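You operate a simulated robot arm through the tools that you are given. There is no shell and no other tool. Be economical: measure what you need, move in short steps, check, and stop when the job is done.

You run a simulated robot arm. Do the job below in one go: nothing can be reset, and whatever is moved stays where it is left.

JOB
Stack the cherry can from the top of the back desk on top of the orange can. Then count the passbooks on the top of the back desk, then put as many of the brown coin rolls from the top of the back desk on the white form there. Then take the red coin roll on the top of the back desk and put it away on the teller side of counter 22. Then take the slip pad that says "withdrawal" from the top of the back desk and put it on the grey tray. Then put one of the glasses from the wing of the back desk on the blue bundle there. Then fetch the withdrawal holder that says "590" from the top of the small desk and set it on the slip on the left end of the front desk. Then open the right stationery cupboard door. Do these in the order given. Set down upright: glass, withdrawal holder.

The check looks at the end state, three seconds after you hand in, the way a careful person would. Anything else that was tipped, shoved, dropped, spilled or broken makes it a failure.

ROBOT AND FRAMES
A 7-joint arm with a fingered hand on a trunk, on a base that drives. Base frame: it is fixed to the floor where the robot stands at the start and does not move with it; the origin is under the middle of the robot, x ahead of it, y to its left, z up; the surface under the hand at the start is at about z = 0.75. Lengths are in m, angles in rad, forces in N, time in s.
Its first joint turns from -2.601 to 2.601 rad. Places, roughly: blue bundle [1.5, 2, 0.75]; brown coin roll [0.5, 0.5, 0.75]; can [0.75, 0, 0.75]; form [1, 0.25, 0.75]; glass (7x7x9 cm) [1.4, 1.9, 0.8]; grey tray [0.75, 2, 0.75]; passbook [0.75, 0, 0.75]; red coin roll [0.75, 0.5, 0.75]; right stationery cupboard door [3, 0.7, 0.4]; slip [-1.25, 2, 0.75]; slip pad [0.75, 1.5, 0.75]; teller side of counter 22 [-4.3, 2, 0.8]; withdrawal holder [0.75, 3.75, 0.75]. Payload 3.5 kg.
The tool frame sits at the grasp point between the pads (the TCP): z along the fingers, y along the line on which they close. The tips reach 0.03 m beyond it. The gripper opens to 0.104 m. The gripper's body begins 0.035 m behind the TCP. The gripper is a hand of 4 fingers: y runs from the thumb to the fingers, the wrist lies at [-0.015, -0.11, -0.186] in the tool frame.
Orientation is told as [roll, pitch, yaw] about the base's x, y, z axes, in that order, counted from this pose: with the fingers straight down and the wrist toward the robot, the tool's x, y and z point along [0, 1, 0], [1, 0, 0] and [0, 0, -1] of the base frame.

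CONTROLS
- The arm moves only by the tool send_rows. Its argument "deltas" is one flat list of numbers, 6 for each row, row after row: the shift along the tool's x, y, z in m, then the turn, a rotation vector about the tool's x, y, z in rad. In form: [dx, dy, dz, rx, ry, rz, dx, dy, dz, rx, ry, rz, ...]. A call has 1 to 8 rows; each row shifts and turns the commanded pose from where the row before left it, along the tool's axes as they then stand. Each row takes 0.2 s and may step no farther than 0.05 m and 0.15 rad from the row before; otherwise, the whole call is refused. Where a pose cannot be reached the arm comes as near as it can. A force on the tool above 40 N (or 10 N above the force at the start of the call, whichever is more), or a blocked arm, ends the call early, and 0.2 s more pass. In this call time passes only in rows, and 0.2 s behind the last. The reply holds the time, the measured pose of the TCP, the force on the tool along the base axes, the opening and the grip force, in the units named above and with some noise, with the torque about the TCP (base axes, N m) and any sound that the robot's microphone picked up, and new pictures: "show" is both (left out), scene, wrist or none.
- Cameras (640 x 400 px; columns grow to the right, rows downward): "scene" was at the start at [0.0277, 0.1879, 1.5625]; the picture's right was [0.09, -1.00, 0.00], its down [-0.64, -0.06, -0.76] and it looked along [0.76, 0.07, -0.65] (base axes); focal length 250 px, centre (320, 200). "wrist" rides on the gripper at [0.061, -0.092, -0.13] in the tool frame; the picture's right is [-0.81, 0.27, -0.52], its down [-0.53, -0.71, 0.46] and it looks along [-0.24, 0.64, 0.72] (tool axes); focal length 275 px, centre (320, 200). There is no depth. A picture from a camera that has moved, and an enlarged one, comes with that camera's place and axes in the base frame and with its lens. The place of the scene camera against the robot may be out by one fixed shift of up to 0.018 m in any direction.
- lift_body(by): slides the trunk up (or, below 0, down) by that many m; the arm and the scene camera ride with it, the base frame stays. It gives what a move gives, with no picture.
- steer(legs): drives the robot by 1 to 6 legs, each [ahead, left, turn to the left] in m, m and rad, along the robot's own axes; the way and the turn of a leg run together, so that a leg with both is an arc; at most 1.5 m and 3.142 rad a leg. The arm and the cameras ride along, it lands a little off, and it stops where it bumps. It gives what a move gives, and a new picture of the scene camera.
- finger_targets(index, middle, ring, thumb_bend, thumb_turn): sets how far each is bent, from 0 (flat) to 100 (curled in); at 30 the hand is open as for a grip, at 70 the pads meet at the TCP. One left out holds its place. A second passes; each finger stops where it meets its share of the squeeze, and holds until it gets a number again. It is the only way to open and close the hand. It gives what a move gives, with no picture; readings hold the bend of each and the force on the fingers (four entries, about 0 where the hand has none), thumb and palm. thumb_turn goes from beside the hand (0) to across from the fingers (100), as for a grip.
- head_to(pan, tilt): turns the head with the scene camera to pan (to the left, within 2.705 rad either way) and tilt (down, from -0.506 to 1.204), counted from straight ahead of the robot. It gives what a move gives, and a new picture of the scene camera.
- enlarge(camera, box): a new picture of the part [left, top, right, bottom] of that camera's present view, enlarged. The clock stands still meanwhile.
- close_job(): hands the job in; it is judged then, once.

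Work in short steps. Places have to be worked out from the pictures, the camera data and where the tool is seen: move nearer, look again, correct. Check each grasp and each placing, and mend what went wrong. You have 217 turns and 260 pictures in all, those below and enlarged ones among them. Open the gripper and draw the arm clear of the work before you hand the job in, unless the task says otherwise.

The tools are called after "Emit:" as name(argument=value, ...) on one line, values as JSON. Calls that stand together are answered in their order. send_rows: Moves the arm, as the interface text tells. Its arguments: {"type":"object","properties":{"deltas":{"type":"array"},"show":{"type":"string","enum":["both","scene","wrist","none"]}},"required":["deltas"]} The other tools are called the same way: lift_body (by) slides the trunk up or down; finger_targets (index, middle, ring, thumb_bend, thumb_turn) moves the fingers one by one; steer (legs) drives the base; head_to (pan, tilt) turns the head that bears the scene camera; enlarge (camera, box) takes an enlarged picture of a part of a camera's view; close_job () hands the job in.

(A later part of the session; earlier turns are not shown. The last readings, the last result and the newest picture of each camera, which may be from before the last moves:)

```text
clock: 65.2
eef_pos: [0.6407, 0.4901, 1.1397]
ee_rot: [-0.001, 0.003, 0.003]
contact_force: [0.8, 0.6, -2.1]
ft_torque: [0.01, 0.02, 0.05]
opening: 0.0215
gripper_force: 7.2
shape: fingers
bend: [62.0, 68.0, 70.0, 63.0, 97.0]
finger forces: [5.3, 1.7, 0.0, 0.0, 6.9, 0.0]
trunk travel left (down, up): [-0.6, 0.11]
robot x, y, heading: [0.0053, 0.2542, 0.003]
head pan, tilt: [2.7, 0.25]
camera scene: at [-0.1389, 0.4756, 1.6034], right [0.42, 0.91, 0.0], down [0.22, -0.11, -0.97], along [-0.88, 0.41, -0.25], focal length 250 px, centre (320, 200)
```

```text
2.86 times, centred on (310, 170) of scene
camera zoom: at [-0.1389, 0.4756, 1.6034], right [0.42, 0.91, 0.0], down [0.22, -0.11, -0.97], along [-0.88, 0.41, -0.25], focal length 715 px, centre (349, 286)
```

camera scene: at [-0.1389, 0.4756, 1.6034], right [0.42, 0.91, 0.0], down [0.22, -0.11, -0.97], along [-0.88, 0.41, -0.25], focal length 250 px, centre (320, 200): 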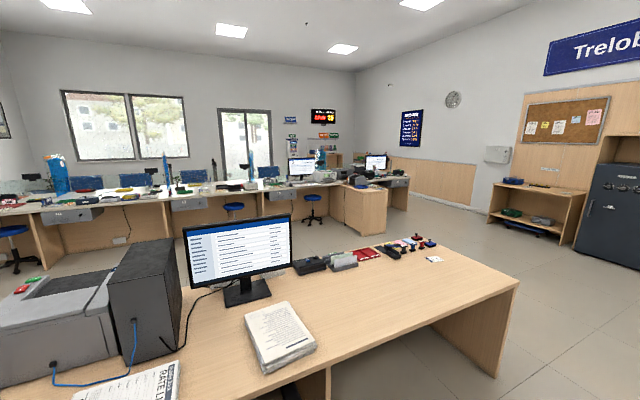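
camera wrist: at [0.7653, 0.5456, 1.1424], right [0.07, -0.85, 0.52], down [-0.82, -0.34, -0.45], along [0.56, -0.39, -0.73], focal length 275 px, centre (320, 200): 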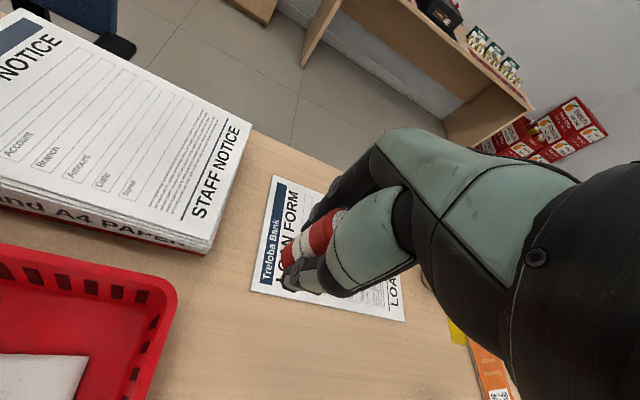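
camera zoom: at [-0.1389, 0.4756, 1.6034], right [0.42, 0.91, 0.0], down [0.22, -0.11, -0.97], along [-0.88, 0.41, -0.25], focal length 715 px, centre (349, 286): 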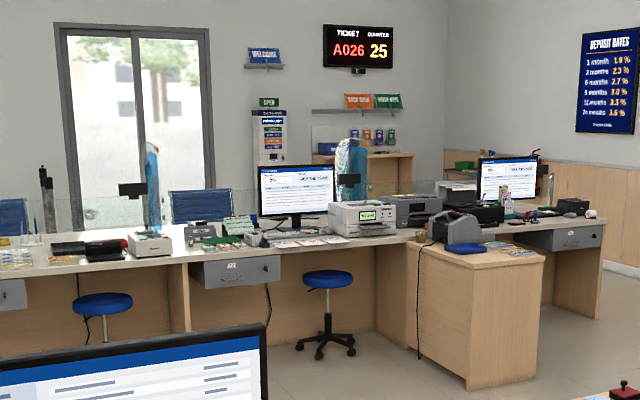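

Drawers read 24, 23, 22, 21 from left; counter 22 is around y 1.3–2.6 at x≈-3.85 edge. I drive left past the front desk's end, then back toward the counters.

Emit:
steer(legs=[[0, 1.3, 0], [0, 1.3, 0], [-1.1, 0, 0]])

Emit:
head_to(pan=2.2, tilt=0.4)

```text
clock: 83.0
eef_pos: [-0.4779, 3.0466, 1.1394]
ee_rot: [-0.001, 0.001, 0.009]
contact_force: [-0.6, -0.2, -2.0]
ft_torque: [0.01, -0.02, 0.01]
opening: 0.0216
gripper_force: 7.1
shape: fingers
bend: [62.0, 68.0, 70.0, 63.0, 97.0]
finger forces: [5.3, 1.6, 0.0, 0.0, 6.8, 0.0]
trunk travel left (down, up): [-0.6, 0.11]
robot x, y, heading: [-1.1133, 2.8102, 0.011]
head pan, tilt: [2.7, 0.25]
camera scene: at [-1.2572, 3.0284, 1.6034], right [0.42, 0.91, 0.0], down [0.22, -0.1, -0.97], along [-0.88, 0.41, -0.25], focal length 250 px, centre (320, 200)
```

scene: 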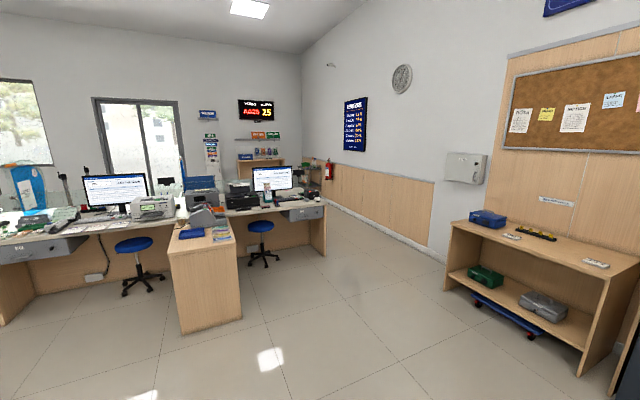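

```text
clock: 83.9
eef_pos: [-0.4768, 3.0463, 1.1407]
ee_rot: [0.0, 0.002, 0.009]
contact_force: [0.3, 0.8, -2.1]
ft_torque: [-0.03, -0.01, 0.0]
opening: 0.0215
gripper_force: 6.8
shape: fingers
bend: [62.0, 68.0, 70.0, 63.0, 97.0]
finger forces: [5.3, 1.6, 0.0, 0.1, 6.8, 0.1]
trunk travel left (down, up): [-0.6, 0.11]
robot x, y, heading: [-1.1143, 2.8096, 0.005]
head pan, tilt: [2.201, 0.4]
camera scene: at [-1.2275, 3.0636, 1.5895], right [0.8, 0.6, 0.0], down [0.23, -0.31, -0.92], along [-0.55, 0.74, -0.39], focal length 250 px, centre (320, 200)
```

scene: 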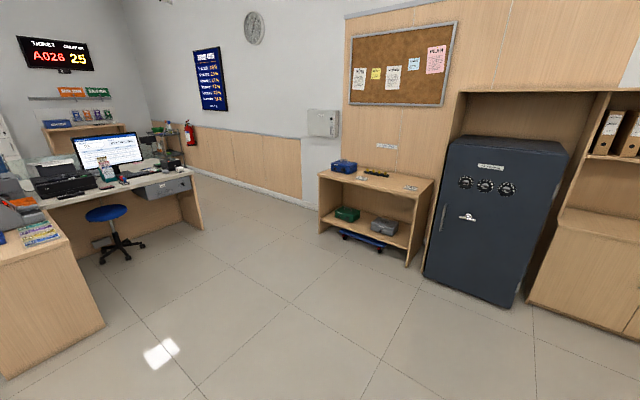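

Space is clear. I turn around to face the counters and drive over to in front of counter 22.

Emit:
steer(legs=[[0, 0, 3.135], [1.2, 0, 0], [0, 1.1, 0]])

Emit:
head_to(pan=0.0, tilt=0.45)

```text
clock: 102.6
eef_pos: [-2.9345, 1.4479, 1.1389]
ee_rot: [0.0, 0.004, -3.135]
contact_force: [0.2, 0.3, -2.1]
ft_torque: [0.0, -0.01, 0.02]
opening: 0.0204
gripper_force: 6.1
shape: fingers
bend: [63.0, 69.0, 70.0, 63.0, 97.0]
finger forces: [4.7, 1.7, 0.0, 0.0, 6.0, 0.1]
trunk travel left (down, up): [-0.6, 0.11]
robot x, y, heading: [-2.2973, 1.6873, -3.137]
head pan, tilt: [2.201, 0.4]
camera scene: at [-2.2078, 1.4505, 1.5894], right [-0.8, -0.59, 0.0], down [-0.23, 0.31, -0.92], along [0.55, -0.74, -0.39], focal length 250 px, centre (320, 200)
```

scene: 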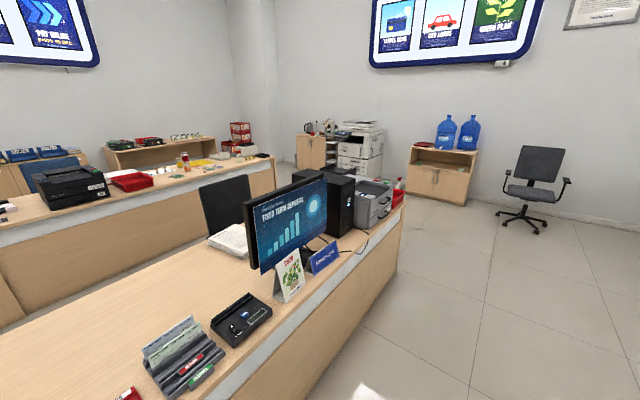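

```text
clock: 104.6
eef_pos: [-2.9351, 1.4496, 1.139]
ee_rot: [0.001, 0.003, -3.135]
contact_force: [-0.1, 0.2, -2.4]
ft_torque: [0.0, -0.02, -0.01]
opening: 0.0205
gripper_force: 6.1
shape: fingers
bend: [63.0, 69.0, 70.0, 63.0, 97.0]
finger forces: [4.8, 1.6, 0.0, 0.0, 5.8, 0.0]
trunk travel left (down, up): [-0.6, 0.11]
robot x, y, heading: [-2.2979, 1.6834, -3.133]
head pan, tilt: [0.0, 0.45]
camera scene: at [-2.3547, 1.5245, 1.5848], right [-0.01, 1.0, 0.0], down [0.44, 0.0, -0.9], along [-0.9, -0.01, -0.44], focal length 250 px, centre (320, 200)
```

scene: 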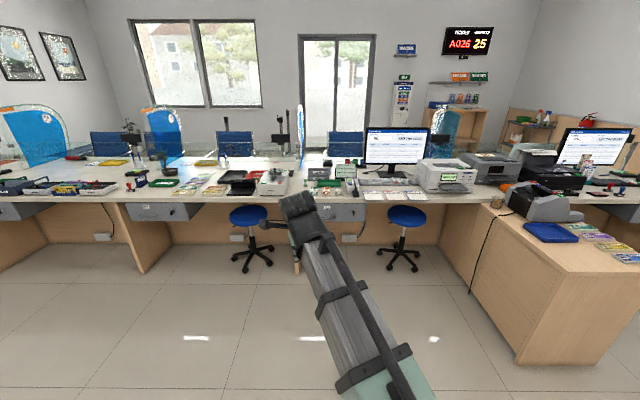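

Counter 22 is ahead, slightly right. I enlarge its top to find a free spot.

Emit:
enlarge(camera="scene", box=[240, 120, 480, 270])

```text
2.67 times, centred on (360, 195) of scene
camera zoom: at [-2.3547, 1.5245, 1.5848], right [-0.01, 1.0, 0.0], down [0.44, 0.0, -0.9], along [-0.9, -0.01, -0.44], focal length 668 px, centre (213, 213)
```

zoom: 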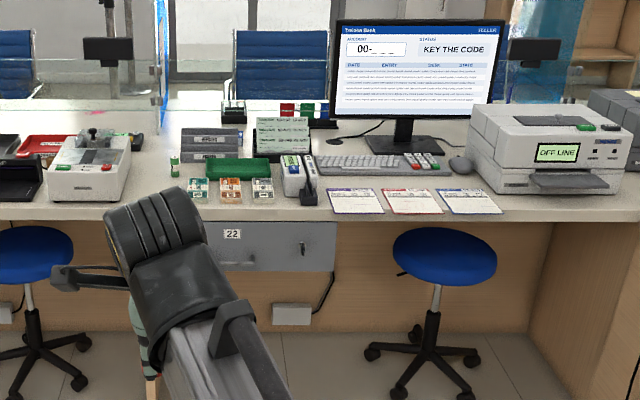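

Free strip along counter 22's front edge between x≈-3.95 and -4.08, around y≈1.66. I drive forward 0.85 m.

Emit:
steer(legs=[[0.85, 0, 0]])

Emit:
head_to(pan=0.0, tilt=0.9)

Emit:
enlarge(camera="wrist", box=[0, 0, 640, 400])

```text
clock: 109.1
eef_pos: [-3.7772, 1.4522, 1.1382]
ee_rot: [0.002, 0.003, 3.141]
contact_force: [-0.4, -0.2, -1.6]
ft_torque: [0.02, 0.01, 0.04]
opening: 0.0206
gripper_force: 6.2
shape: fingers
bend: [63.0, 69.0, 70.0, 63.0, 97.0]
finger forces: [4.8, 1.7, 0.1, 0.1, 5.9, 0.0]
trunk travel left (down, up): [-0.6, 0.11]
robot x, y, heading: [-3.1381, 1.6847, 3.139]
head pan, tilt: [0.0, 0.45]
camera scene: at [-3.1961, 1.5231, 1.5848], right [0.0, 1.0, 0.0], down [0.44, 0.0, -0.9], along [-0.9, 0.0, -0.44], focal length 250 px, centre (320, 200)
```

scene: 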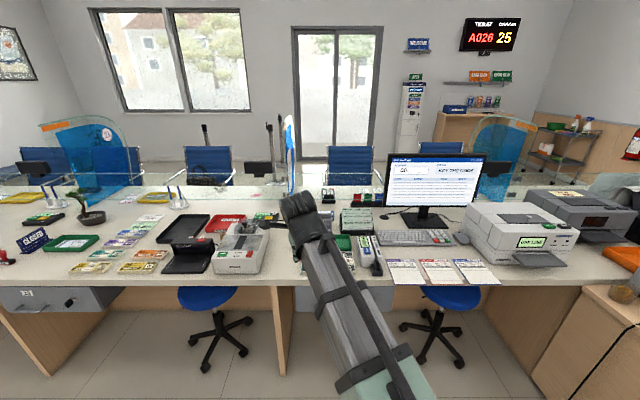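

```text
clock: 110.0
eef_pos: [-3.7763, 1.452, 1.1386]
ee_rot: [-0.001, 0.003, 3.139]
contact_force: [0.6, 0.4, -1.9]
ft_torque: [-0.01, 0.01, -0.02]
opening: 0.0206
gripper_force: 6.6
shape: fingers
bend: [63.0, 69.0, 70.0, 63.0, 97.0]
finger forces: [4.7, 1.8, 0.0, 0.0, 6.0, 0.1]
trunk travel left (down, up): [-0.6, 0.11]
robot x, y, heading: [-3.1368, 1.6819, 3.141]
head pan, tilt: [0.0, 0.901]
camera scene: at [-3.1795, 1.5231, 1.5465], right [0.0, 1.0, 0.0], down [0.78, 0.0, -0.62], along [-0.62, 0.0, -0.78], focal length 250 px, centre (320, 200)
```

scene: 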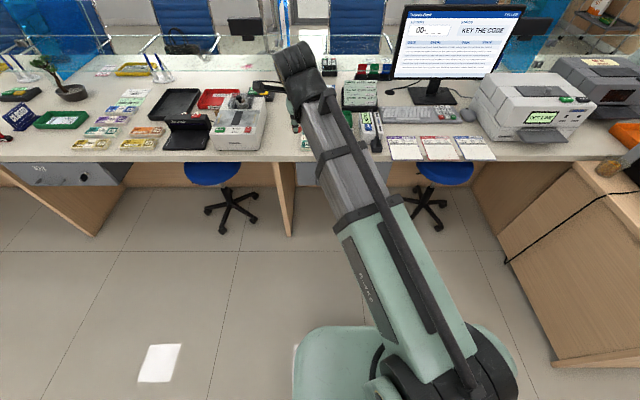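

```text
1.00 times, centred on (320, 200) of wrist (not enlarged: the box is as wide or as high as the picture)
camera zoom: at [-3.6858, 1.3913, 1.2707], right [-0.28, 0.81, 0.52], down [0.72, 0.53, -0.45], along [-0.64, 0.24, -0.73], focal length 275 px, centre (320, 200)
```

zoom: 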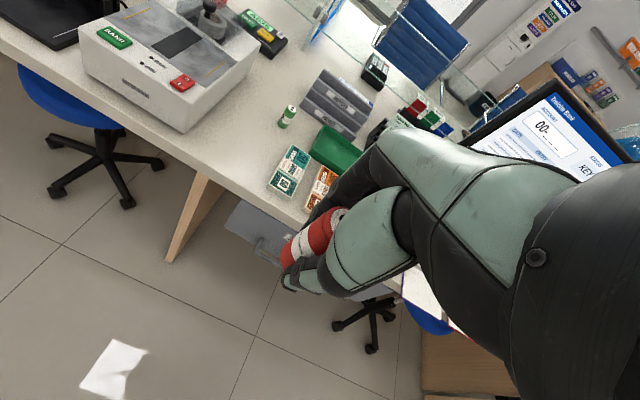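

The front strip is partly filled with note packs. I shift the hand right and slightly lower to see the counter surface around y≈1.7 better.

Emit:
send_rows(deltas=[-0.045, 0.0, 0, 0, 0, 0, -0.045, 0.0, 0, 0, 0, 0, -0.045, 0.0, 0, 0, 0, 0, -0.045, 0.0, 0, 0, 0, 0, -0.045, 0.0, 0, 0, 0, 0, -0.045, 0, 0, 0, 0, 0, -0.045, 0, 0, 0, 0, 0, -0.045, 0, 0, 0, 0, 0], show="both")

Emit:
enlarge(camera="scene", box=[230, 60, 470, 200])

```text
clock: 111.8
eef_pos: [-3.7757, 1.814, 1.1421]
ee_rot: [-0.001, 0.002, 3.139]
contact_force: [-0.2, 0.5, -2.9]
ft_torque: [0.03, -0.01, 0.0]
opening: 0.0203
gripper_force: 6.3
shape: fingers
bend: [63.0, 69.0, 70.0, 63.0, 97.0]
finger forces: [4.9, 1.8, 0.1, 0.0, 5.8, 0.1]
trunk travel left (down, up): [-0.6, 0.11]
robot x, y, heading: [-3.1354, 1.6837, 3.141]
head pan, tilt: [0.0, 0.901]
camera scene: at [-3.1794, 1.5236, 1.5465], right [0.0, 1.0, 0.0], down [0.78, 0.0, -0.62], along [-0.62, 0.0, -0.78], focal length 250 px, centre (320, 200)
camera wrist: at [-3.6846, 1.7529, 1.2733], right [-0.28, 0.81, 0.52], down [0.72, 0.53, -0.45], along [-0.64, 0.24, -0.73], focal length 275 px, centre (320, 200)
```

scene: 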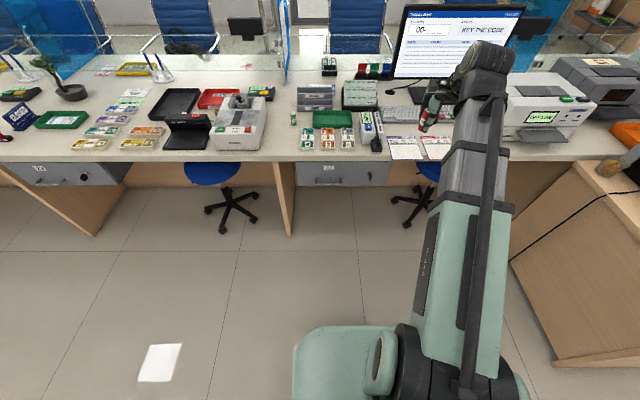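
wrist: 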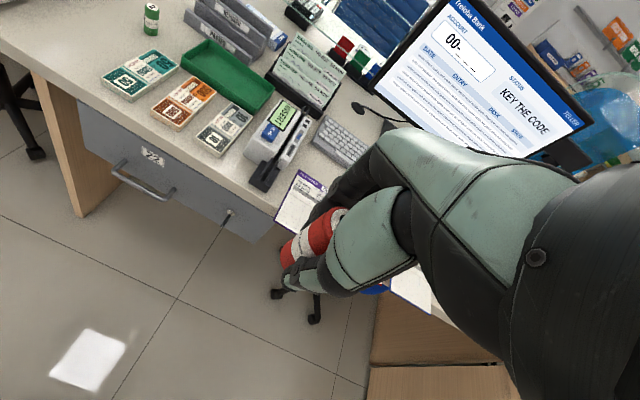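

```text
2.67 times, centred on (350, 130) of scene
camera zoom: at [-3.1794, 1.5236, 1.5465], right [0.0, 1.0, 0.0], down [0.78, 0.0, -0.62], along [-0.62, 0.0, -0.78], focal length 668 px, centre (240, 387)
```

zoom: 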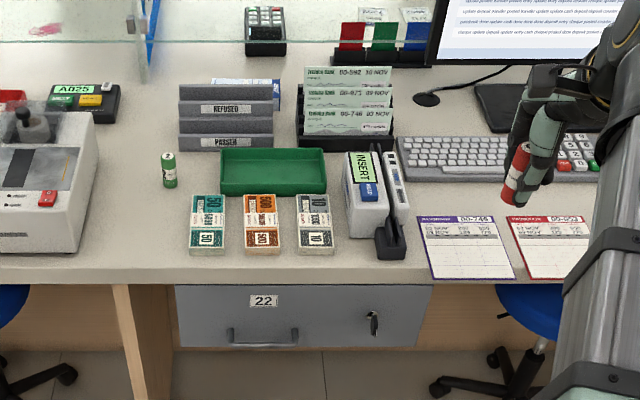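

Best free spot on counter 22: front-left beside the green roll, about (-4.14, 1.39), within the counter's left boundary (y≈1.31). I shift the base left 0.29 and ahead 0.1 to reach it.

Emit:
steer(legs=[[0.1, 0.29, 0]])

Emit:
enlarge(camera="wrist", box=[0, 0, 640, 400])

```text
clock: 113.9
eef_pos: [-3.874, 1.5197, 1.142]
ee_rot: [0.0, 0.003, 3.139]
contact_force: [-0.1, 0.8, -2.0]
ft_torque: [0.0, 0.0, -0.02]
opening: 0.0205
gripper_force: 6.4
shape: fingers
bend: [63.0, 69.0, 70.0, 63.0, 97.0]
finger forces: [4.8, 1.8, 0.0, 0.0, 5.8, 0.0]
trunk travel left (down, up): [-0.6, 0.11]
robot x, y, heading: [-3.2351, 1.3877, 3.138]
head pan, tilt: [0.0, 0.901]
camera scene: at [-3.2783, 1.2306, 1.5464], right [0.0, 1.0, 0.0], down [0.78, 0.0, -0.62], along [-0.62, 0.0, -0.78], focal length 250 px, centre (320, 200)
```

scene: 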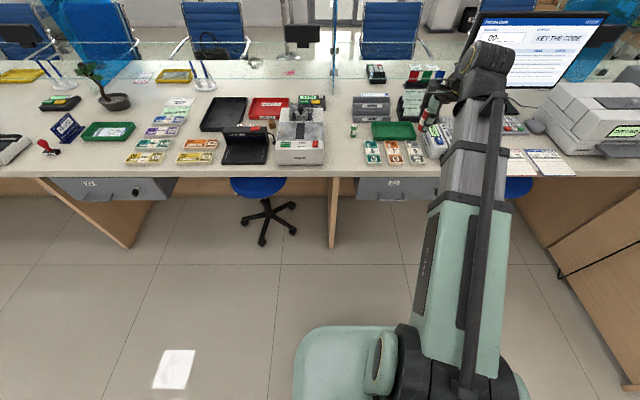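

```text
1.00 times, centred on (320, 200) of wrist (not enlarged: the box is as wide or as high as the picture)
camera zoom: at [-3.7836, 1.4593, 1.2732], right [-0.28, 0.81, 0.52], down [0.72, 0.53, -0.45], along [-0.64, 0.24, -0.73], focal length 275 px, centre (320, 200)
```

zoom: 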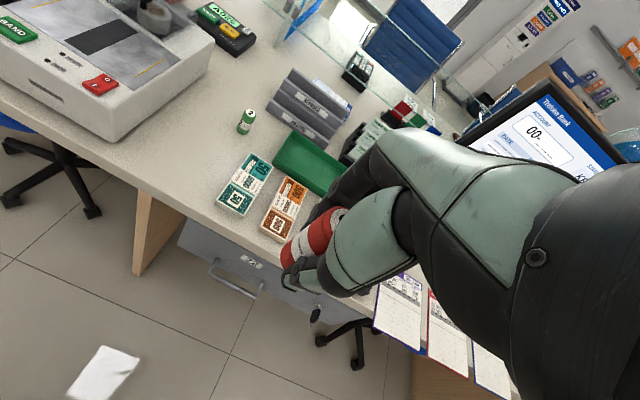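

Move above the spot and lower partway to view the gap.

Emit:
send_rows(deltas=[0.0217, 0.0443, 0, 0, 0, 0, 0.0217, 0.0443, 0, 0, 0, 0, 0.0217, 0.0443, 0, 0, 0, 0, 0.0217, 0.0443, 0, 0, 0, 0, 0.0217, 0.0443, 0, 0, 0, 0, 0.0217, 0.0443, 0, 0, 0, 0, 0, 0, 0.05, 0, 0, 0, 0, 0, 0.05, 0, 0, 0], show="none")

Emit:
send_rows(deltas=[0, 0, 0.05, 0, 0, 0, 0, 0, 0.05, 0, 0, 0], show="both")

Emit:
enlarge(camera="scene", box=[270, 80, 450, 200])

```text
clock: 115.7
eef_pos: [-4.1397, 1.3913, 1.0419]
ee_rot: [0.0, 0.002, 3.14]
contact_force: [-0.1, 0.1, -3.1]
ft_torque: [0.0, 0.03, -0.02]
opening: 0.0204
gripper_force: 6.5
shape: fingers
bend: [63.0, 69.0, 70.0, 63.0, 97.0]
finger forces: [5.1, 1.7, 0.0, 0.0, 6.2, 0.1]
trunk travel left (down, up): [-0.6, 0.11]
robot x, y, heading: [-3.2384, 1.3947, 3.141]
head pan, tilt: [0.0, 0.901]
```

```text
clock: 116.3
eef_pos: [-4.1403, 1.3904, 0.9418]
ee_rot: [0.0, 0.004, 3.141]
contact_force: [0.8, -0.4, -1.6]
ft_torque: [0.0, -0.03, 0.03]
opening: 0.0201
gripper_force: 7.4
shape: fingers
bend: [63.0, 69.0, 70.0, 63.0, 97.0]
finger forces: [5.2, 1.7, 0.0, 0.0, 6.1, 0.0]
trunk travel left (down, up): [-0.6, 0.11]
robot x, y, heading: [-3.2383, 1.3957, 3.141]
head pan, tilt: [0.0, 0.901]
camera scene: at [-3.2786, 1.2311, 1.5465], right [0.0, 1.0, 0.0], down [0.78, 0.0, -0.62], along [-0.62, 0.0, -0.78], focal length 250 px, centre (320, 200)
camera wrist: at [-4.0494, 1.3294, 1.073], right [-0.28, 0.81, 0.52], down [0.72, 0.53, -0.45], along [-0.64, 0.24, -0.73], focal length 275 px, centre (320, 200)
```

scene: 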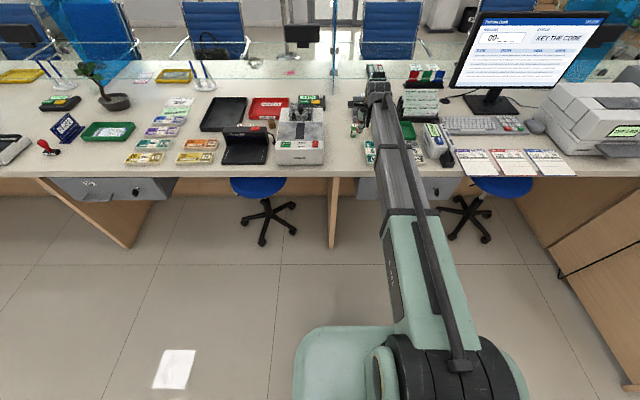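
wrist: 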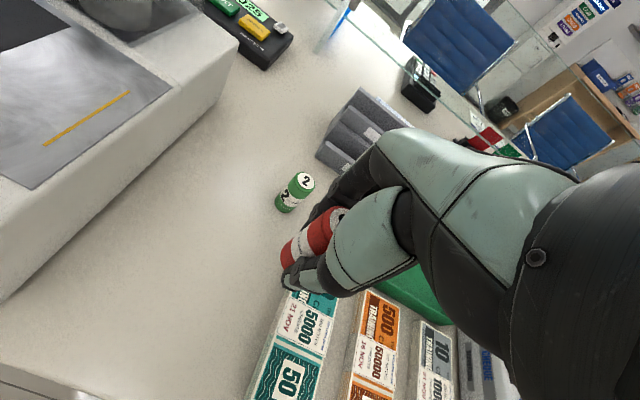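

```text
3.33 times, centred on (360, 140) of scene
camera zoom: at [-3.2786, 1.2311, 1.5465], right [0.0, 1.0, 0.0], down [0.78, 0.0, -0.62], along [-0.62, 0.0, -0.78], focal length 835 px, centre (187, 400)
```

zoom: 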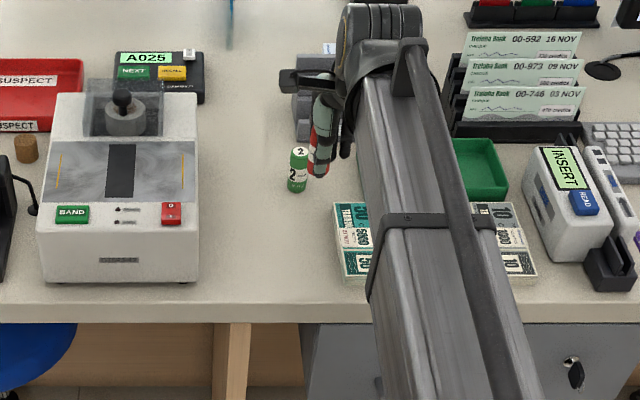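

Packs' left edge is y≈1.43; I aim for the roll at y≈1.37. The counter top may be as high as 0.80, so I lower stepwise.

Emit:
send_rows(deltas=[0.008, 0, 0.03, 0, 0, 0, 0.008, 0, 0.03, 0, 0, 0], show="wrist")

Emit:
enlarge(camera="scene", box=[300, 80, 420, 180])

```text
clock: 116.9
eef_pos: [-4.1389, 1.3728, 0.8822]
ee_rot: [0.0, 0.004, 3.14]
contact_force: [0.9, 0.8, -1.5]
ft_torque: [0.0, 0.01, 0.0]
opening: 0.0201
gripper_force: 6.5
shape: fingers
bend: [63.0, 69.0, 70.0, 63.0, 97.0]
finger forces: [5.2, 1.7, 0.1, 0.0, 6.1, 0.0]
trunk travel left (down, up): [-0.6, 0.11]
robot x, y, heading: [-3.2363, 1.389, 3.138]
head pan, tilt: [0.0, 0.901]
camera wrist: at [-4.0487, 1.3118, 1.0131], right [-0.28, 0.81, 0.52], down [0.71, 0.53, -0.45], along [-0.64, 0.24, -0.73], focal length 275 px, centre (320, 200)
```

wrist: 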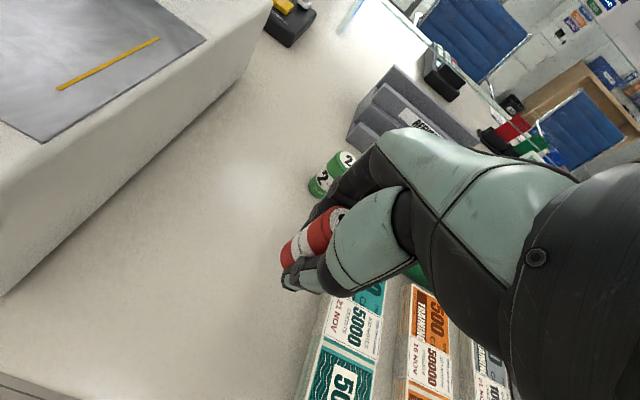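

```text
4.00 times, centred on (360, 130) of scene
camera zoom: at [-3.2785, 1.231, 1.5465], right [0.0, 1.0, 0.0], down [0.78, 0.0, -0.62], along [-0.62, 0.0, -0.78], focal length 1002 px, centre (160, 480)
```

zoom: 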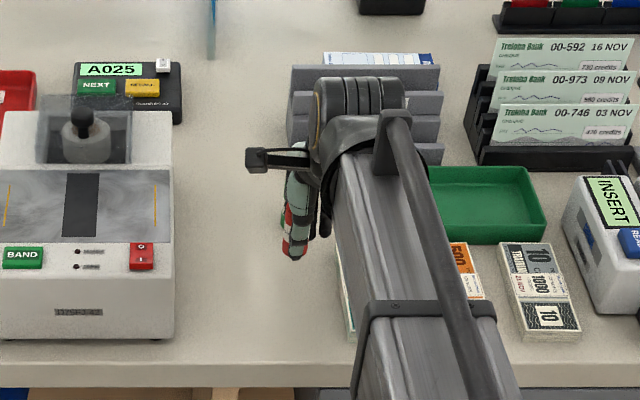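

Triangulating the green roll's base gives counter height ≈0.80. I lower to just above contact.

Emit:
send_rows(deltas=[0, 0, 0.025, 0, 0, 0, 0, 0, 0.01, 0, 0, 0], show="wrist")

Emit:
send_rows(deltas=[0, 0, 0.003, 0, 0, 0], show="none")

Emit:
send_rows(deltas=[0, 0, 0.003, 0, 0, 0], show="none")

```text
clock: 117.5
eef_pos: [-4.1403, 1.3737, 0.8451]
ee_rot: [-0.001, 0.004, 3.141]
contact_force: [0.8, 0.3, -2.1]
ft_torque: [0.01, -0.03, 0.05]
opening: 0.0202
gripper_force: 6.5
shape: fingers
bend: [63.0, 69.0, 70.0, 63.0, 97.0]
finger forces: [5.1, 1.6, 0.0, 0.0, 6.1, 0.1]
trunk travel left (down, up): [-0.6, 0.11]
robot x, y, heading: [-3.2327, 1.3914, 3.142]
head pan, tilt: [0.0, 0.901]
camera wrist: at [-4.0489, 1.313, 0.9766], right [-0.28, 0.81, 0.52], down [0.72, 0.53, -0.45], along [-0.64, 0.24, -0.73], focal length 275 px, centre (320, 200)
```

wrist: 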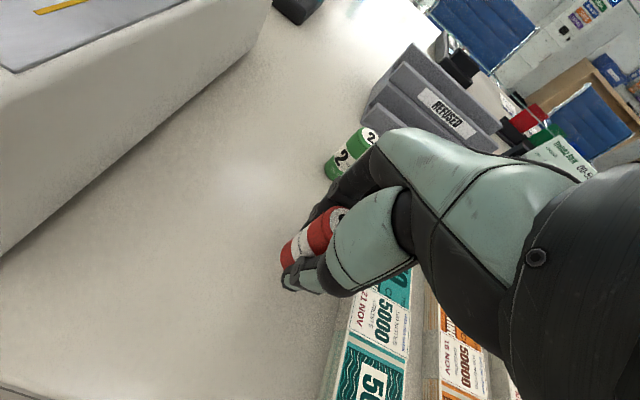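

```text
clock: 117.9
eef_pos: [-4.1402, 1.3734, 0.8437]
ee_rot: [0.0, 0.004, 3.141]
contact_force: [-0.7, -0.3, -2.3]
ft_torque: [0.0, -0.01, 0.02]
opening: 0.0204
gripper_force: 6.1
shape: fingers
bend: [63.0, 69.0, 70.0, 63.0, 97.0]
finger forces: [5.1, 1.6, 0.0, 0.0, 6.0, 0.0]
trunk travel left (down, up): [-0.6, 0.11]
robot x, y, heading: [-3.2344, 1.3883, 3.139]
head pan, tilt: [0.0, 0.901]
```

```text
clock: 118.3
eef_pos: [-4.1396, 1.3748, 0.8401]
ee_rot: [0.001, 0.001, 3.14]
contact_force: [0.0, 0.5, -1.6]
ft_torque: [0.01, -0.03, -0.01]
opening: 0.0204
gripper_force: 6.6
shape: fingers
bend: [63.0, 69.0, 70.0, 63.0, 97.0]
finger forces: [5.1, 1.7, 0.0, 0.0, 6.1, 0.0]
trunk travel left (down, up): [-0.6, 0.11]
robot x, y, heading: [-3.2328, 1.3896, 3.141]
head pan, tilt: [0.0, 0.901]
```

Not yet touching. I continue in small steps.

Emit:
send_rows(deltas=[0, 0, 0.003, 0, 0, 0], show="none")

Emit:
send_rows(deltas=[0, 0, 0.002, 0, 0, 0], show="wrist")

```text
clock: 118.7
eef_pos: [-4.1393, 1.3747, 0.8372]
ee_rot: [-0.001, 0.003, 3.14]
contact_force: [-0.1, 1.1, -2.0]
ft_torque: [0.01, 0.0, 0.0]
opening: 0.0205
gripper_force: 6.6
shape: fingers
bend: [63.0, 69.0, 70.0, 63.0, 97.0]
finger forces: [5.1, 1.6, 0.0, 0.0, 6.0, 0.0]
trunk travel left (down, up): [-0.6, 0.11]
robot x, y, heading: [-3.2361, 1.3936, 3.14]
head pan, tilt: [0.0, 0.901]
```

```text
clock: 119.1
eef_pos: [-4.139, 1.3751, 0.8344]
ee_rot: [-0.001, 0.003, 3.14]
contact_force: [0.5, -0.2, -1.5]
ft_torque: [0.01, 0.01, 0.0]
opening: 0.0203
gripper_force: 6.1
shape: fingers
bend: [63.0, 69.0, 70.0, 63.0, 97.0]
finger forces: [5.1, 1.7, 0.0, 0.0, 6.1, 0.0]
trunk travel left (down, up): [-0.6, 0.11]
robot x, y, heading: [-3.2333, 1.3901, 3.139]
head pan, tilt: [0.0, 0.901]
camera wrist: at [-4.0486, 1.3138, 0.9662], right [-0.28, 0.81, 0.52], down [0.72, 0.53, -0.45], along [-0.64, 0.24, -0.73], focal length 275 px, centre (320, 200)
```

wrist: 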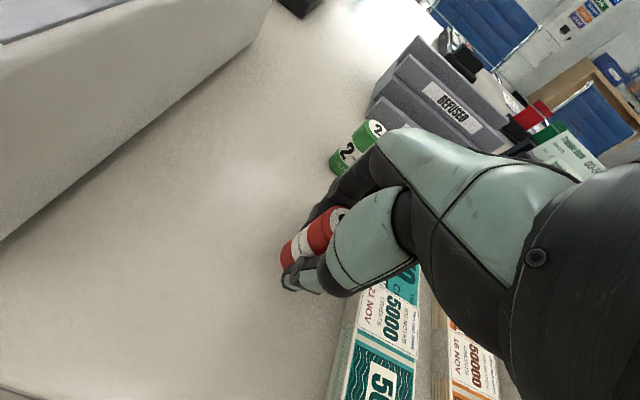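

Still free. I continue with 2 mm rows.

Emit:
send_rows(deltas=[0, 0, 0.002, 0, 0, 0, 0, 0, 0.002, 0, 0, 0], show="none")

Emit:
send_rows(deltas=[0, 0, 0.0025, 0, 0, 0], show="none")

Emit:
send_rows(deltas=[0, 0, 0.0025, 0, 0, 0], show="none")

```text
clock: 119.7
eef_pos: [-4.1396, 1.3758, 0.8314]
ee_rot: [0.0, 0.004, 3.141]
contact_force: [0.1, -0.2, -1.1]
ft_torque: [0.0, -0.01, 0.02]
opening: 0.0205
gripper_force: 6.0
shape: fingers
bend: [63.0, 69.0, 70.0, 63.0, 97.0]
finger forces: [5.2, 1.7, 0.0, 0.1, 6.1, 0.0]
trunk travel left (down, up): [-0.6, 0.11]
robot x, y, heading: [-3.2336, 1.3933, 3.137]
head pan, tilt: [0.0, 0.901]
```

```text
clock: 120.1
eef_pos: [-4.1398, 1.3743, 0.8267]
ee_rot: [-0.001, 0.003, 3.14]
contact_force: [0.5, 0.0, -1.3]
ft_torque: [0.01, -0.01, 0.0]
opening: 0.0199
gripper_force: 6.6
shape: fingers
bend: [63.0, 69.0, 70.0, 63.0, 97.0]
finger forces: [5.1, 1.7, 0.1, 0.1, 6.1, 0.1]
trunk travel left (down, up): [-0.6, 0.11]
robot x, y, heading: [-3.2323, 1.3914, 3.142]
head pan, tilt: [0.0, 0.901]
```

```text
clock: 120.5
eef_pos: [-4.1388, 1.3761, 0.825]
ee_rot: [0.001, 0.005, 3.139]
contact_force: [0.5, 0.6, -1.5]
ft_torque: [0.0, -0.02, 0.02]
opening: 0.0205
gripper_force: 6.1
shape: fingers
bend: [63.0, 69.0, 70.0, 63.0, 97.0]
finger forces: [5.1, 1.8, 0.0, 0.0, 6.0, 0.0]
trunk travel left (down, up): [-0.6, 0.11]
robot x, y, heading: [-3.2366, 1.3948, 3.142]
head pan, tilt: [0.0, 0.901]
```

Still no contact; continue carefully.

Emit:
send_rows(deltas=[0, 0, 0.002, 0, 0, 0, 0, 0, 0.002, 0, 0, 0], show="none")

Emit:
send_rows(deltas=[0, 0, 0.002, 0, 0, 0, 0, 0, 0.002, 0, 0, 0], show="none")

Emit:
send_rows(deltas=[0, 0, 0.002, 0, 0, 0, 0, 0, 0.002, 0, 0, 0], show="wrist")

```text
clock: 121.1
eef_pos: [-4.1403, 1.3751, 0.821]
ee_rot: [0.0, 0.004, 3.139]
contact_force: [0.6, 0.7, -2.9]
ft_torque: [-0.02, 0.02, -0.03]
opening: 0.0206
gripper_force: 6.0
shape: fingers
bend: [63.0, 69.0, 70.0, 63.0, 97.0]
finger forces: [5.1, 1.7, 0.1, 0.0, 6.0, 0.0]
trunk travel left (down, up): [-0.6, 0.11]
robot x, y, heading: [-3.2359, 1.3925, 3.138]
head pan, tilt: [0.0, 0.901]
```

```text
clock: 121.7
eef_pos: [-4.1394, 1.3752, 0.8188]
ee_rot: [0.0, 0.001, 3.141]
contact_force: [-0.4, -0.3, 5.2]
ft_torque: [-0.03, -0.01, 0.0]
opening: 0.0204
gripper_force: 6.8
shape: fingers
bend: [63.0, 69.0, 70.0, 63.0, 97.0]
finger forces: [5.6, 1.9, 0.0, 0.1, 6.8, 0.0]
trunk travel left (down, up): [-0.6, 0.11]
robot x, y, heading: [-3.2375, 1.3873, 3.139]
head pan, tilt: [0.0, 0.901]
```

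```text
clock: 122.3
eef_pos: [-4.1386, 1.3759, 0.815]
ee_rot: [0.002, 0.001, 3.14]
contact_force: [-1.1, 2.6, 11.5]
ft_torque: [-0.03, 0.06, -0.02]
opening: 0.02
gripper_force: 8.5
shape: fingers
bend: [63.0, 69.0, 70.0, 64.0, 97.0]
finger forces: [7.1, 2.8, 0.1, 0.0, 7.0, 0.0]
trunk travel left (down, up): [-0.6, 0.11]
robot x, y, heading: [-3.236, 1.3923, 3.14]
head pan, tilt: [0.0, 0.901]
camera wrist: at [-4.0478, 1.3139, 0.9467], right [-0.27, 0.81, 0.52], down [0.71, 0.53, -0.45], along [-0.64, 0.24, -0.72], focal length 275 px, centre (320, 200)
```

wrist: 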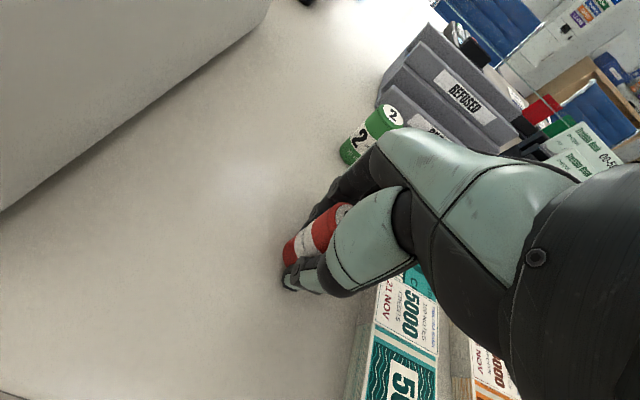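

Contact at about 0.819 (counter top ≈0.78). I ease up, then open the fingers partway.

Emit:
send_rows(deltas=[0, 0, -0.0028, 0, 0, 0], show="none")

Emit:
finger_targets(index=42, middle=42, ring=42, thumb_bend=42)

Emit:
send_rows(deltas=[0, 0, -0.02, 0, 0, 0, 0, 0, -0.04, 0, 0, 0, 0, 0, -0.045, 0, 0, 0, 0, 0, -0.045, 0, 0, 0], show="both")

```text
clock: 122.7
eef_pos: [-4.1396, 1.3748, 0.8156]
ee_rot: [0.001, 0.003, 3.141]
contact_force: [0.1, 1.5, 2.9]
ft_torque: [0.0, 0.01, 0.01]
opening: 0.02
gripper_force: 7.8
shape: fingers
bend: [63.0, 69.0, 70.0, 64.0, 97.0]
finger forces: [6.1, 2.1, 0.0, 0.0, 6.9, 0.1]
trunk travel left (down, up): [-0.6, 0.11]
robot x, y, heading: [-3.2359, 1.3916, 3.143]
head pan, tilt: [0.0, 0.901]
```

```text
clock: 123.7
eef_pos: [-4.1387, 1.375, 0.8167]
ee_rot: [0.0, 0.005, 3.14]
contact_force: [-0.7, 0.6, 0.1]
ft_torque: [-0.01, 0.03, -0.01]
opening: 0.0722
gripper_force: 0.2
shape: fingers
bend: [42.0, 42.0, 42.0, 42.0, 97.0]
finger forces: [0.1, 0.0, 0.0, 0.0, 0.1, 0.1]
trunk travel left (down, up): [-0.6, 0.11]
robot x, y, heading: [-3.2339, 1.3882, 3.141]
head pan, tilt: [0.0, 0.901]
```

```text
clock: 124.7
eef_pos: [-4.14, 1.3745, 0.9662]
ee_rot: [-0.002, 0.004, 3.14]
contact_force: [0.8, -0.8, -0.4]
ft_torque: [0.03, 0.03, 0.02]
opening: 0.0724
gripper_force: 0.0
shape: fingers
bend: [42.0, 42.0, 42.0, 42.0, 97.0]
finger forces: [0.0, 0.0, 0.1, 0.0, 0.0, 0.0]
trunk travel left (down, up): [-0.6, 0.11]
robot x, y, heading: [-3.2327, 1.3904, 3.144]
head pan, tilt: [0.0, 0.901]
camera scene: at [-3.2778, 1.2311, 1.5464], right [0.0, 1.0, 0.0], down [0.78, 0.0, -0.62], along [-0.62, 0.0, -0.78], focal length 250 px, centre (320, 200)
camera wrist: at [-4.0482, 1.3144, 1.0978], right [-0.28, 0.81, 0.52], down [0.72, 0.53, -0.45], along [-0.64, 0.24, -0.73], focal length 275 px, centre (320, 200)
```

scene: 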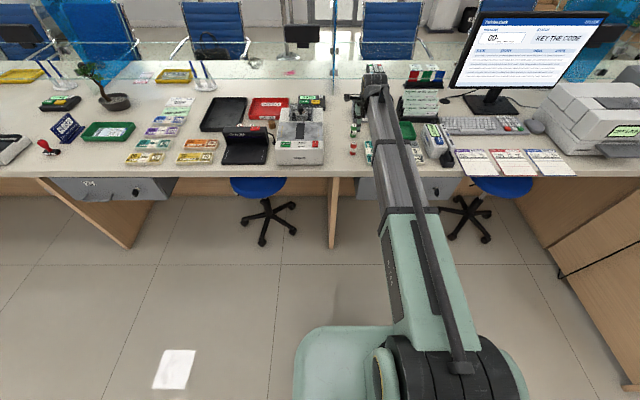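
wrist: 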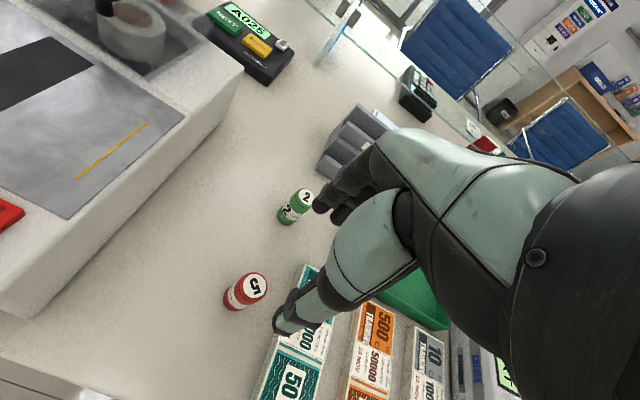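

The red roll stands on counter 22. Now I retract the arm and drive back toward the back desk's left part.

Emit:
send_rows(deltas=[0, 0, -0.045, 0, 0, 0, 0, 0, -0.045, 0, 0, 0, 0, 0, -0.045, 0, 0, 0, 0, -0.045, 0, 0, 0, 0, 0, -0.045, 0, 0, 0, 0, 0, -0.045, 0, 0, 0, 0, 0, -0.045, 0, 0, 0, 0, 0, -0.045, 0, 0, 0, 0], show="none")

Emit:
steer(legs=[[-1.0, 0, 0], [0, -1.45, 0], [-1.15, 0, 0], [0, 0, -3.14], [1.1, 0, 0], [0, -1.1, 0]])

Emit:
head_to(pan=0.1, tilt=0.8)

```text
clock: 126.5
eef_pos: [-3.9149, 1.372, 1.1004]
ee_rot: [0.001, 0.002, 3.141]
contact_force: [0.1, 1.3, -0.8]
ft_torque: [-0.01, -0.03, -0.02]
opening: 0.0726
gripper_force: 0.1
shape: fingers
bend: [42.0, 42.0, 42.0, 42.0, 97.0]
finger forces: [0.1, 0.0, 0.0, 0.0, 0.0, 0.1]
trunk travel left (down, up): [-0.6, 0.11]
robot x, y, heading: [-3.2324, 1.3936, 3.138]
head pan, tilt: [0.0, 0.901]
```

```text
clock: 161.8
eef_pos: [0.6833, 1.6062, 1.1003]
ee_rot: [0.0, 0.004, -0.056]
contact_force: [-0.3, 0.1, -0.1]
ft_torque: [-0.05, -0.01, 0.02]
opening: 0.0728
gripper_force: 0.0
shape: fingers
bend: [42.0, 42.0, 42.0, 42.0, 97.0]
finger forces: [0.0, 0.0, 0.1, 0.1, 0.0, 0.0]
trunk travel left (down, up): [-0.6, 0.11]
robot x, y, heading: [0.0029, 1.6233, -0.064]
head pan, tilt: [0.0, 0.901]
camera scene: at [0.0318, 1.8027, 1.5465], right [-0.06, -1.0, 0.0], down [-0.78, 0.04, -0.62], along [0.62, -0.04, -0.78], focal length 250 px, centre (320, 200)
```

scene: 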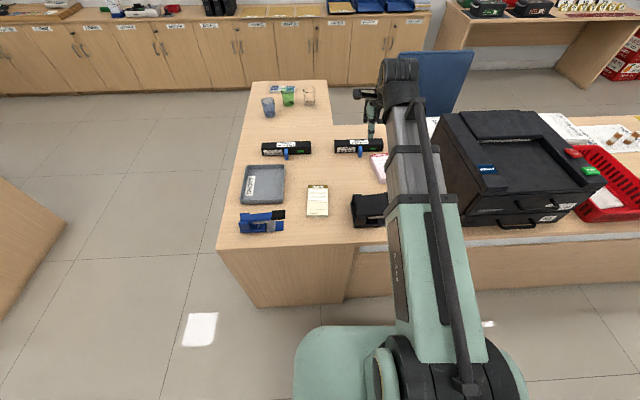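

```text
clock: 162.5
eef_pos: [0.6843, 1.6067, 1.101]
ee_rot: [-0.001, 0.004, -0.055]
contact_force: [0.6, 0.4, -0.3]
ft_torque: [0.0, -0.02, 0.02]
opening: 0.0724
gripper_force: 0.1
shape: fingers
bend: [42.0, 42.0, 42.0, 42.0, 97.0]
finger forces: [0.0, 0.0, 0.0, 0.0, 0.0, 0.0]
trunk travel left (down, up): [-0.6, 0.11]
robot x, y, heading: [0.0067, 1.6254, -0.051]
head pan, tilt: [0.099, 0.799]
camera scene: at [0.037, 1.8106, 1.5543], right [0.04, -1.0, 0.0], down [-0.72, -0.03, -0.7], along [0.7, 0.03, -0.72], focal length 250 px, centre (320, 200)
```

scene: 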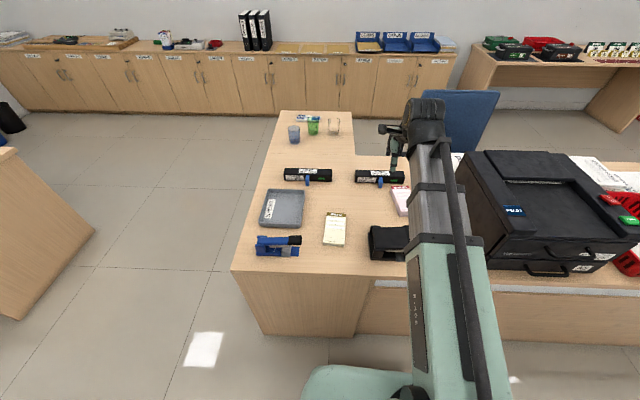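

I read the two slip pads.

Emit:
enlarge(camera="scene", box=[240, 150, 420, 270])

Emit:
enlarge(camera="wrist", box=[0, 0, 640, 400])

Emit:
enlarge(camera="scene", box=[310, 200, 360, 250])

```text
3.33 times, centred on (330, 210) of scene
camera zoom: at [0.037, 1.8106, 1.5543], right [0.04, -1.0, 0.0], down [-0.72, -0.03, -0.7], along [0.7, 0.03, -0.72], focal length 835 px, centre (287, 167)
```

zoom: 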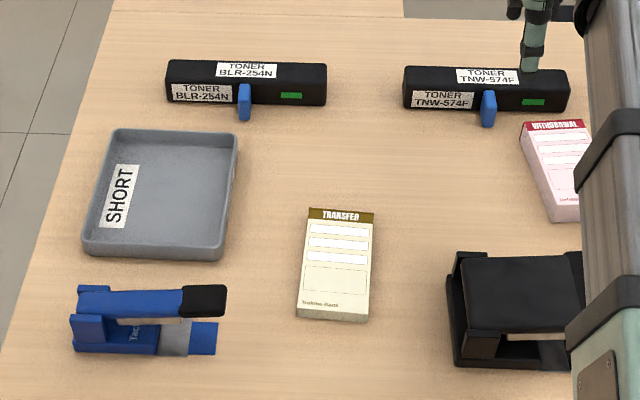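

```text
1.00 times, centred on (320, 200) of wrist (not enlarged: the box is as wide or as high as the picture)
camera zoom: at [0.5951, 1.6718, 1.2322], right [0.23, -0.82, 0.52], down [-0.74, -0.49, -0.45], along [0.63, -0.28, -0.73], focal length 275 px, centre (320, 200)
```

zoom: 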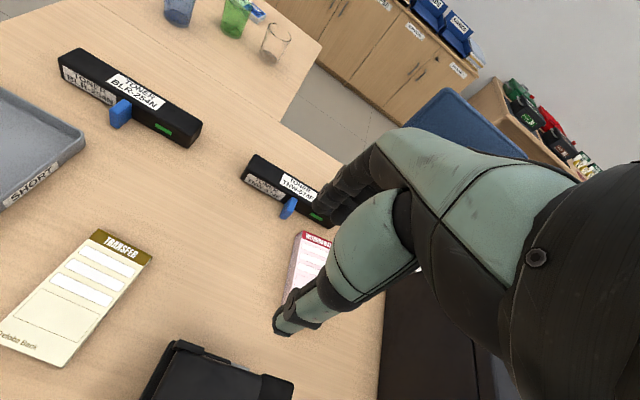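

```text
8.00 times, centred on (335, 225) of scene
camera zoom: at [0.037, 1.8106, 1.5543], right [0.04, -1.0, 0.0], down [-0.72, -0.03, -0.7], along [0.7, 0.03, -0.72], focal length 2003 px, centre (200, 0)
```

zoom: 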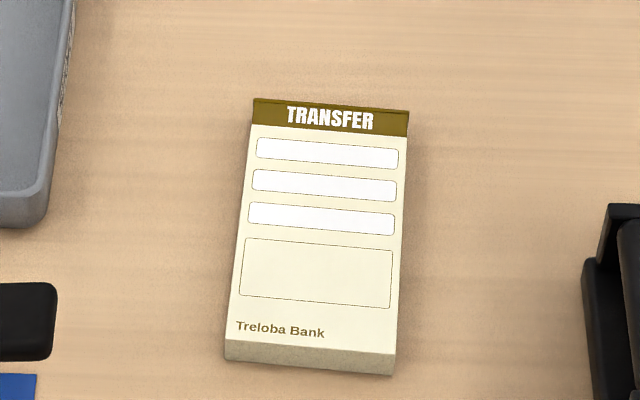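

"WITHDRAWAL" is the pink pad at about (0.82, 1.48); the other reads TRANSFER. I move above it and turn the hand so the fingers close across its width.

Emit:
send_rows(deltas=[-0.025, 0.0304, 0, 0, 0, 0, -0.025, 0.0304, 0, 0, 0, 0, -0.025, 0.0304, 0, 0, 0, 0, -0.025, 0.0304, 0, 0, 0, 0, 0, 0, 0, 0, 0, 0.15, 0, 0, 0, 0, 0, 0.15, 0, 0, 0, 0, 0, 0.15, 0, 0, 0, 0, 0, 0.15], show="none")

Emit:
send_rows(deltas=[0, 0, 0, 0, 0, 0.15, 0, 0, 0, 0, 0, 0.15, 0, 0, 0, 0, 0, 0.15, 0, 0, 0, 0, 0, 0.15, 0, 0, 0, 0, 0, 0.15, 0, 0, 0, 0, 0, 0.15], show="both")

Emit:
finger_targets(index=30, middle=30, ring=30, thumb_bend=30)

```text
clock: 164.3
eef_pos: [0.7993, 1.4981, 1.1005]
ee_rot: [-0.002, 0.001, -0.659]
contact_force: [-0.3, -0.4, -0.6]
ft_torque: [0.0, 0.0, 0.0]
opening: 0.0726
gripper_force: 0.0
shape: fingers
bend: [42.0, 42.0, 42.0, 42.0, 97.0]
finger forces: [0.1, 0.0, 0.0, 0.0, 0.0, 0.0]
trunk travel left (down, up): [-0.6, 0.11]
robot x, y, heading: [0.0032, 1.6249, -0.056]
head pan, tilt: [0.099, 0.799]
```

```text
clock: 165.7
eef_pos: [0.7998, 1.4976, 1.1002]
ee_rot: [-0.004, -0.003, -1.557]
contact_force: [0.1, -0.3, -0.6]
ft_torque: [0.02, 0.02, 0.03]
opening: 0.0726
gripper_force: 0.0
shape: fingers
bend: [42.0, 42.0, 42.0, 42.0, 97.0]
finger forces: [0.0, 0.0, 0.0, 0.0, 0.1, 0.0]
trunk travel left (down, up): [-0.6, 0.11]
robot x, y, heading: [0.0039, 1.6243, -0.061]
head pan, tilt: [0.099, 0.799]
camera scene: at [0.0372, 1.8106, 1.5544], right [0.04, -1.0, 0.0], down [-0.72, -0.03, -0.7], along [0.7, 0.03, -0.72], focal length 250 px, centre (320, 200)
camera wrist: at [0.8596, 1.5916, 1.2318], right [-0.81, -0.29, 0.52], down [-0.54, 0.71, -0.45], along [-0.24, -0.65, -0.72], focal length 275 px, centre (320, 200)
```

scene: 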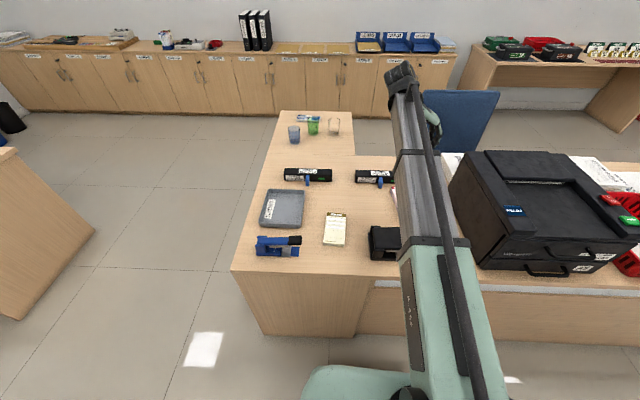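
wrist: 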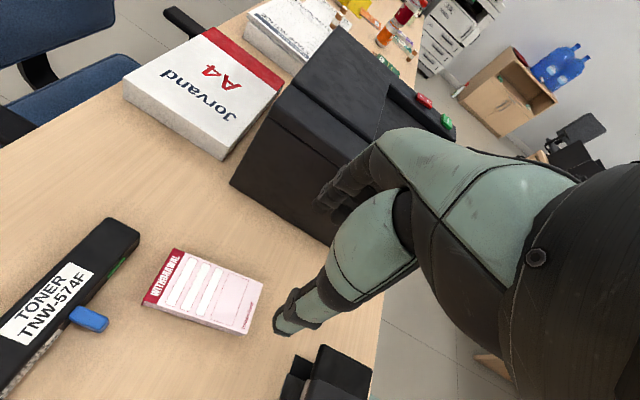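

```text
clock: 166.7
eef_pos: [0.7999, 1.4984, 1.0999]
ee_rot: [-0.003, 0.0, -1.555]
contact_force: [-0.2, -0.3, -0.5]
ft_torque: [0.0, -0.02, -0.02]
opening: 0.1027
gripper_force: 0.1
shape: fingers
bend: [30.0, 30.0, 30.0, 30.0, 97.0]
finger forces: [0.1, 0.1, 0.0, 0.0, 0.0, 0.1]
trunk travel left (down, up): [-0.6, 0.11]
robot x, y, heading: [0.0058, 1.6253, -0.058]
head pan, tilt: [0.099, 0.799]
```

The pad is about 0.08 × 0.15, centred (0.8195, 1.463), rotated 0.14 rad. I align yaw, shift over it, and descend partway.

Emit:
send_rows(deltas=[0, 0, 0, 0, 0, -0.126, 0.0149, 0.0375, 0.02, 0, 0, 0, 0, 0, 0.045, 0, 0, 0, 0, 0, 0.045, 0, 0, 0, 0, 0, 0.045, 0, 0, 0, 0, 0, 0.03, 0, 0, 0], show="wrist")

```text
clock: 168.1
eef_pos: [0.8201, 1.463, 0.9165]
ee_rot: [-0.002, -0.001, -1.428]
contact_force: [0.6, 0.4, -0.2]
ft_torque: [-0.04, -0.01, 0.02]
opening: 0.103
gripper_force: 0.1
shape: fingers
bend: [30.0, 30.0, 30.0, 30.0, 97.0]
finger forces: [0.0, 0.1, 0.1, 0.1, 0.0, 0.1]
trunk travel left (down, up): [-0.6, 0.11]
robot x, y, heading: [0.0011, 1.6254, -0.059]
head pan, tilt: [0.099, 0.799]
camera wrist: at [0.8679, 1.5625, 1.0474], right [-0.76, -0.39, 0.52], down [-0.63, 0.63, -0.45], along [-0.15, -0.67, -0.72], focal length 275 px, centre (320, 200)
```

wrist: 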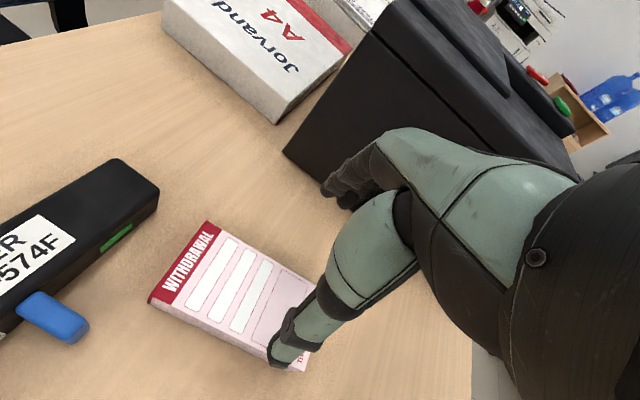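

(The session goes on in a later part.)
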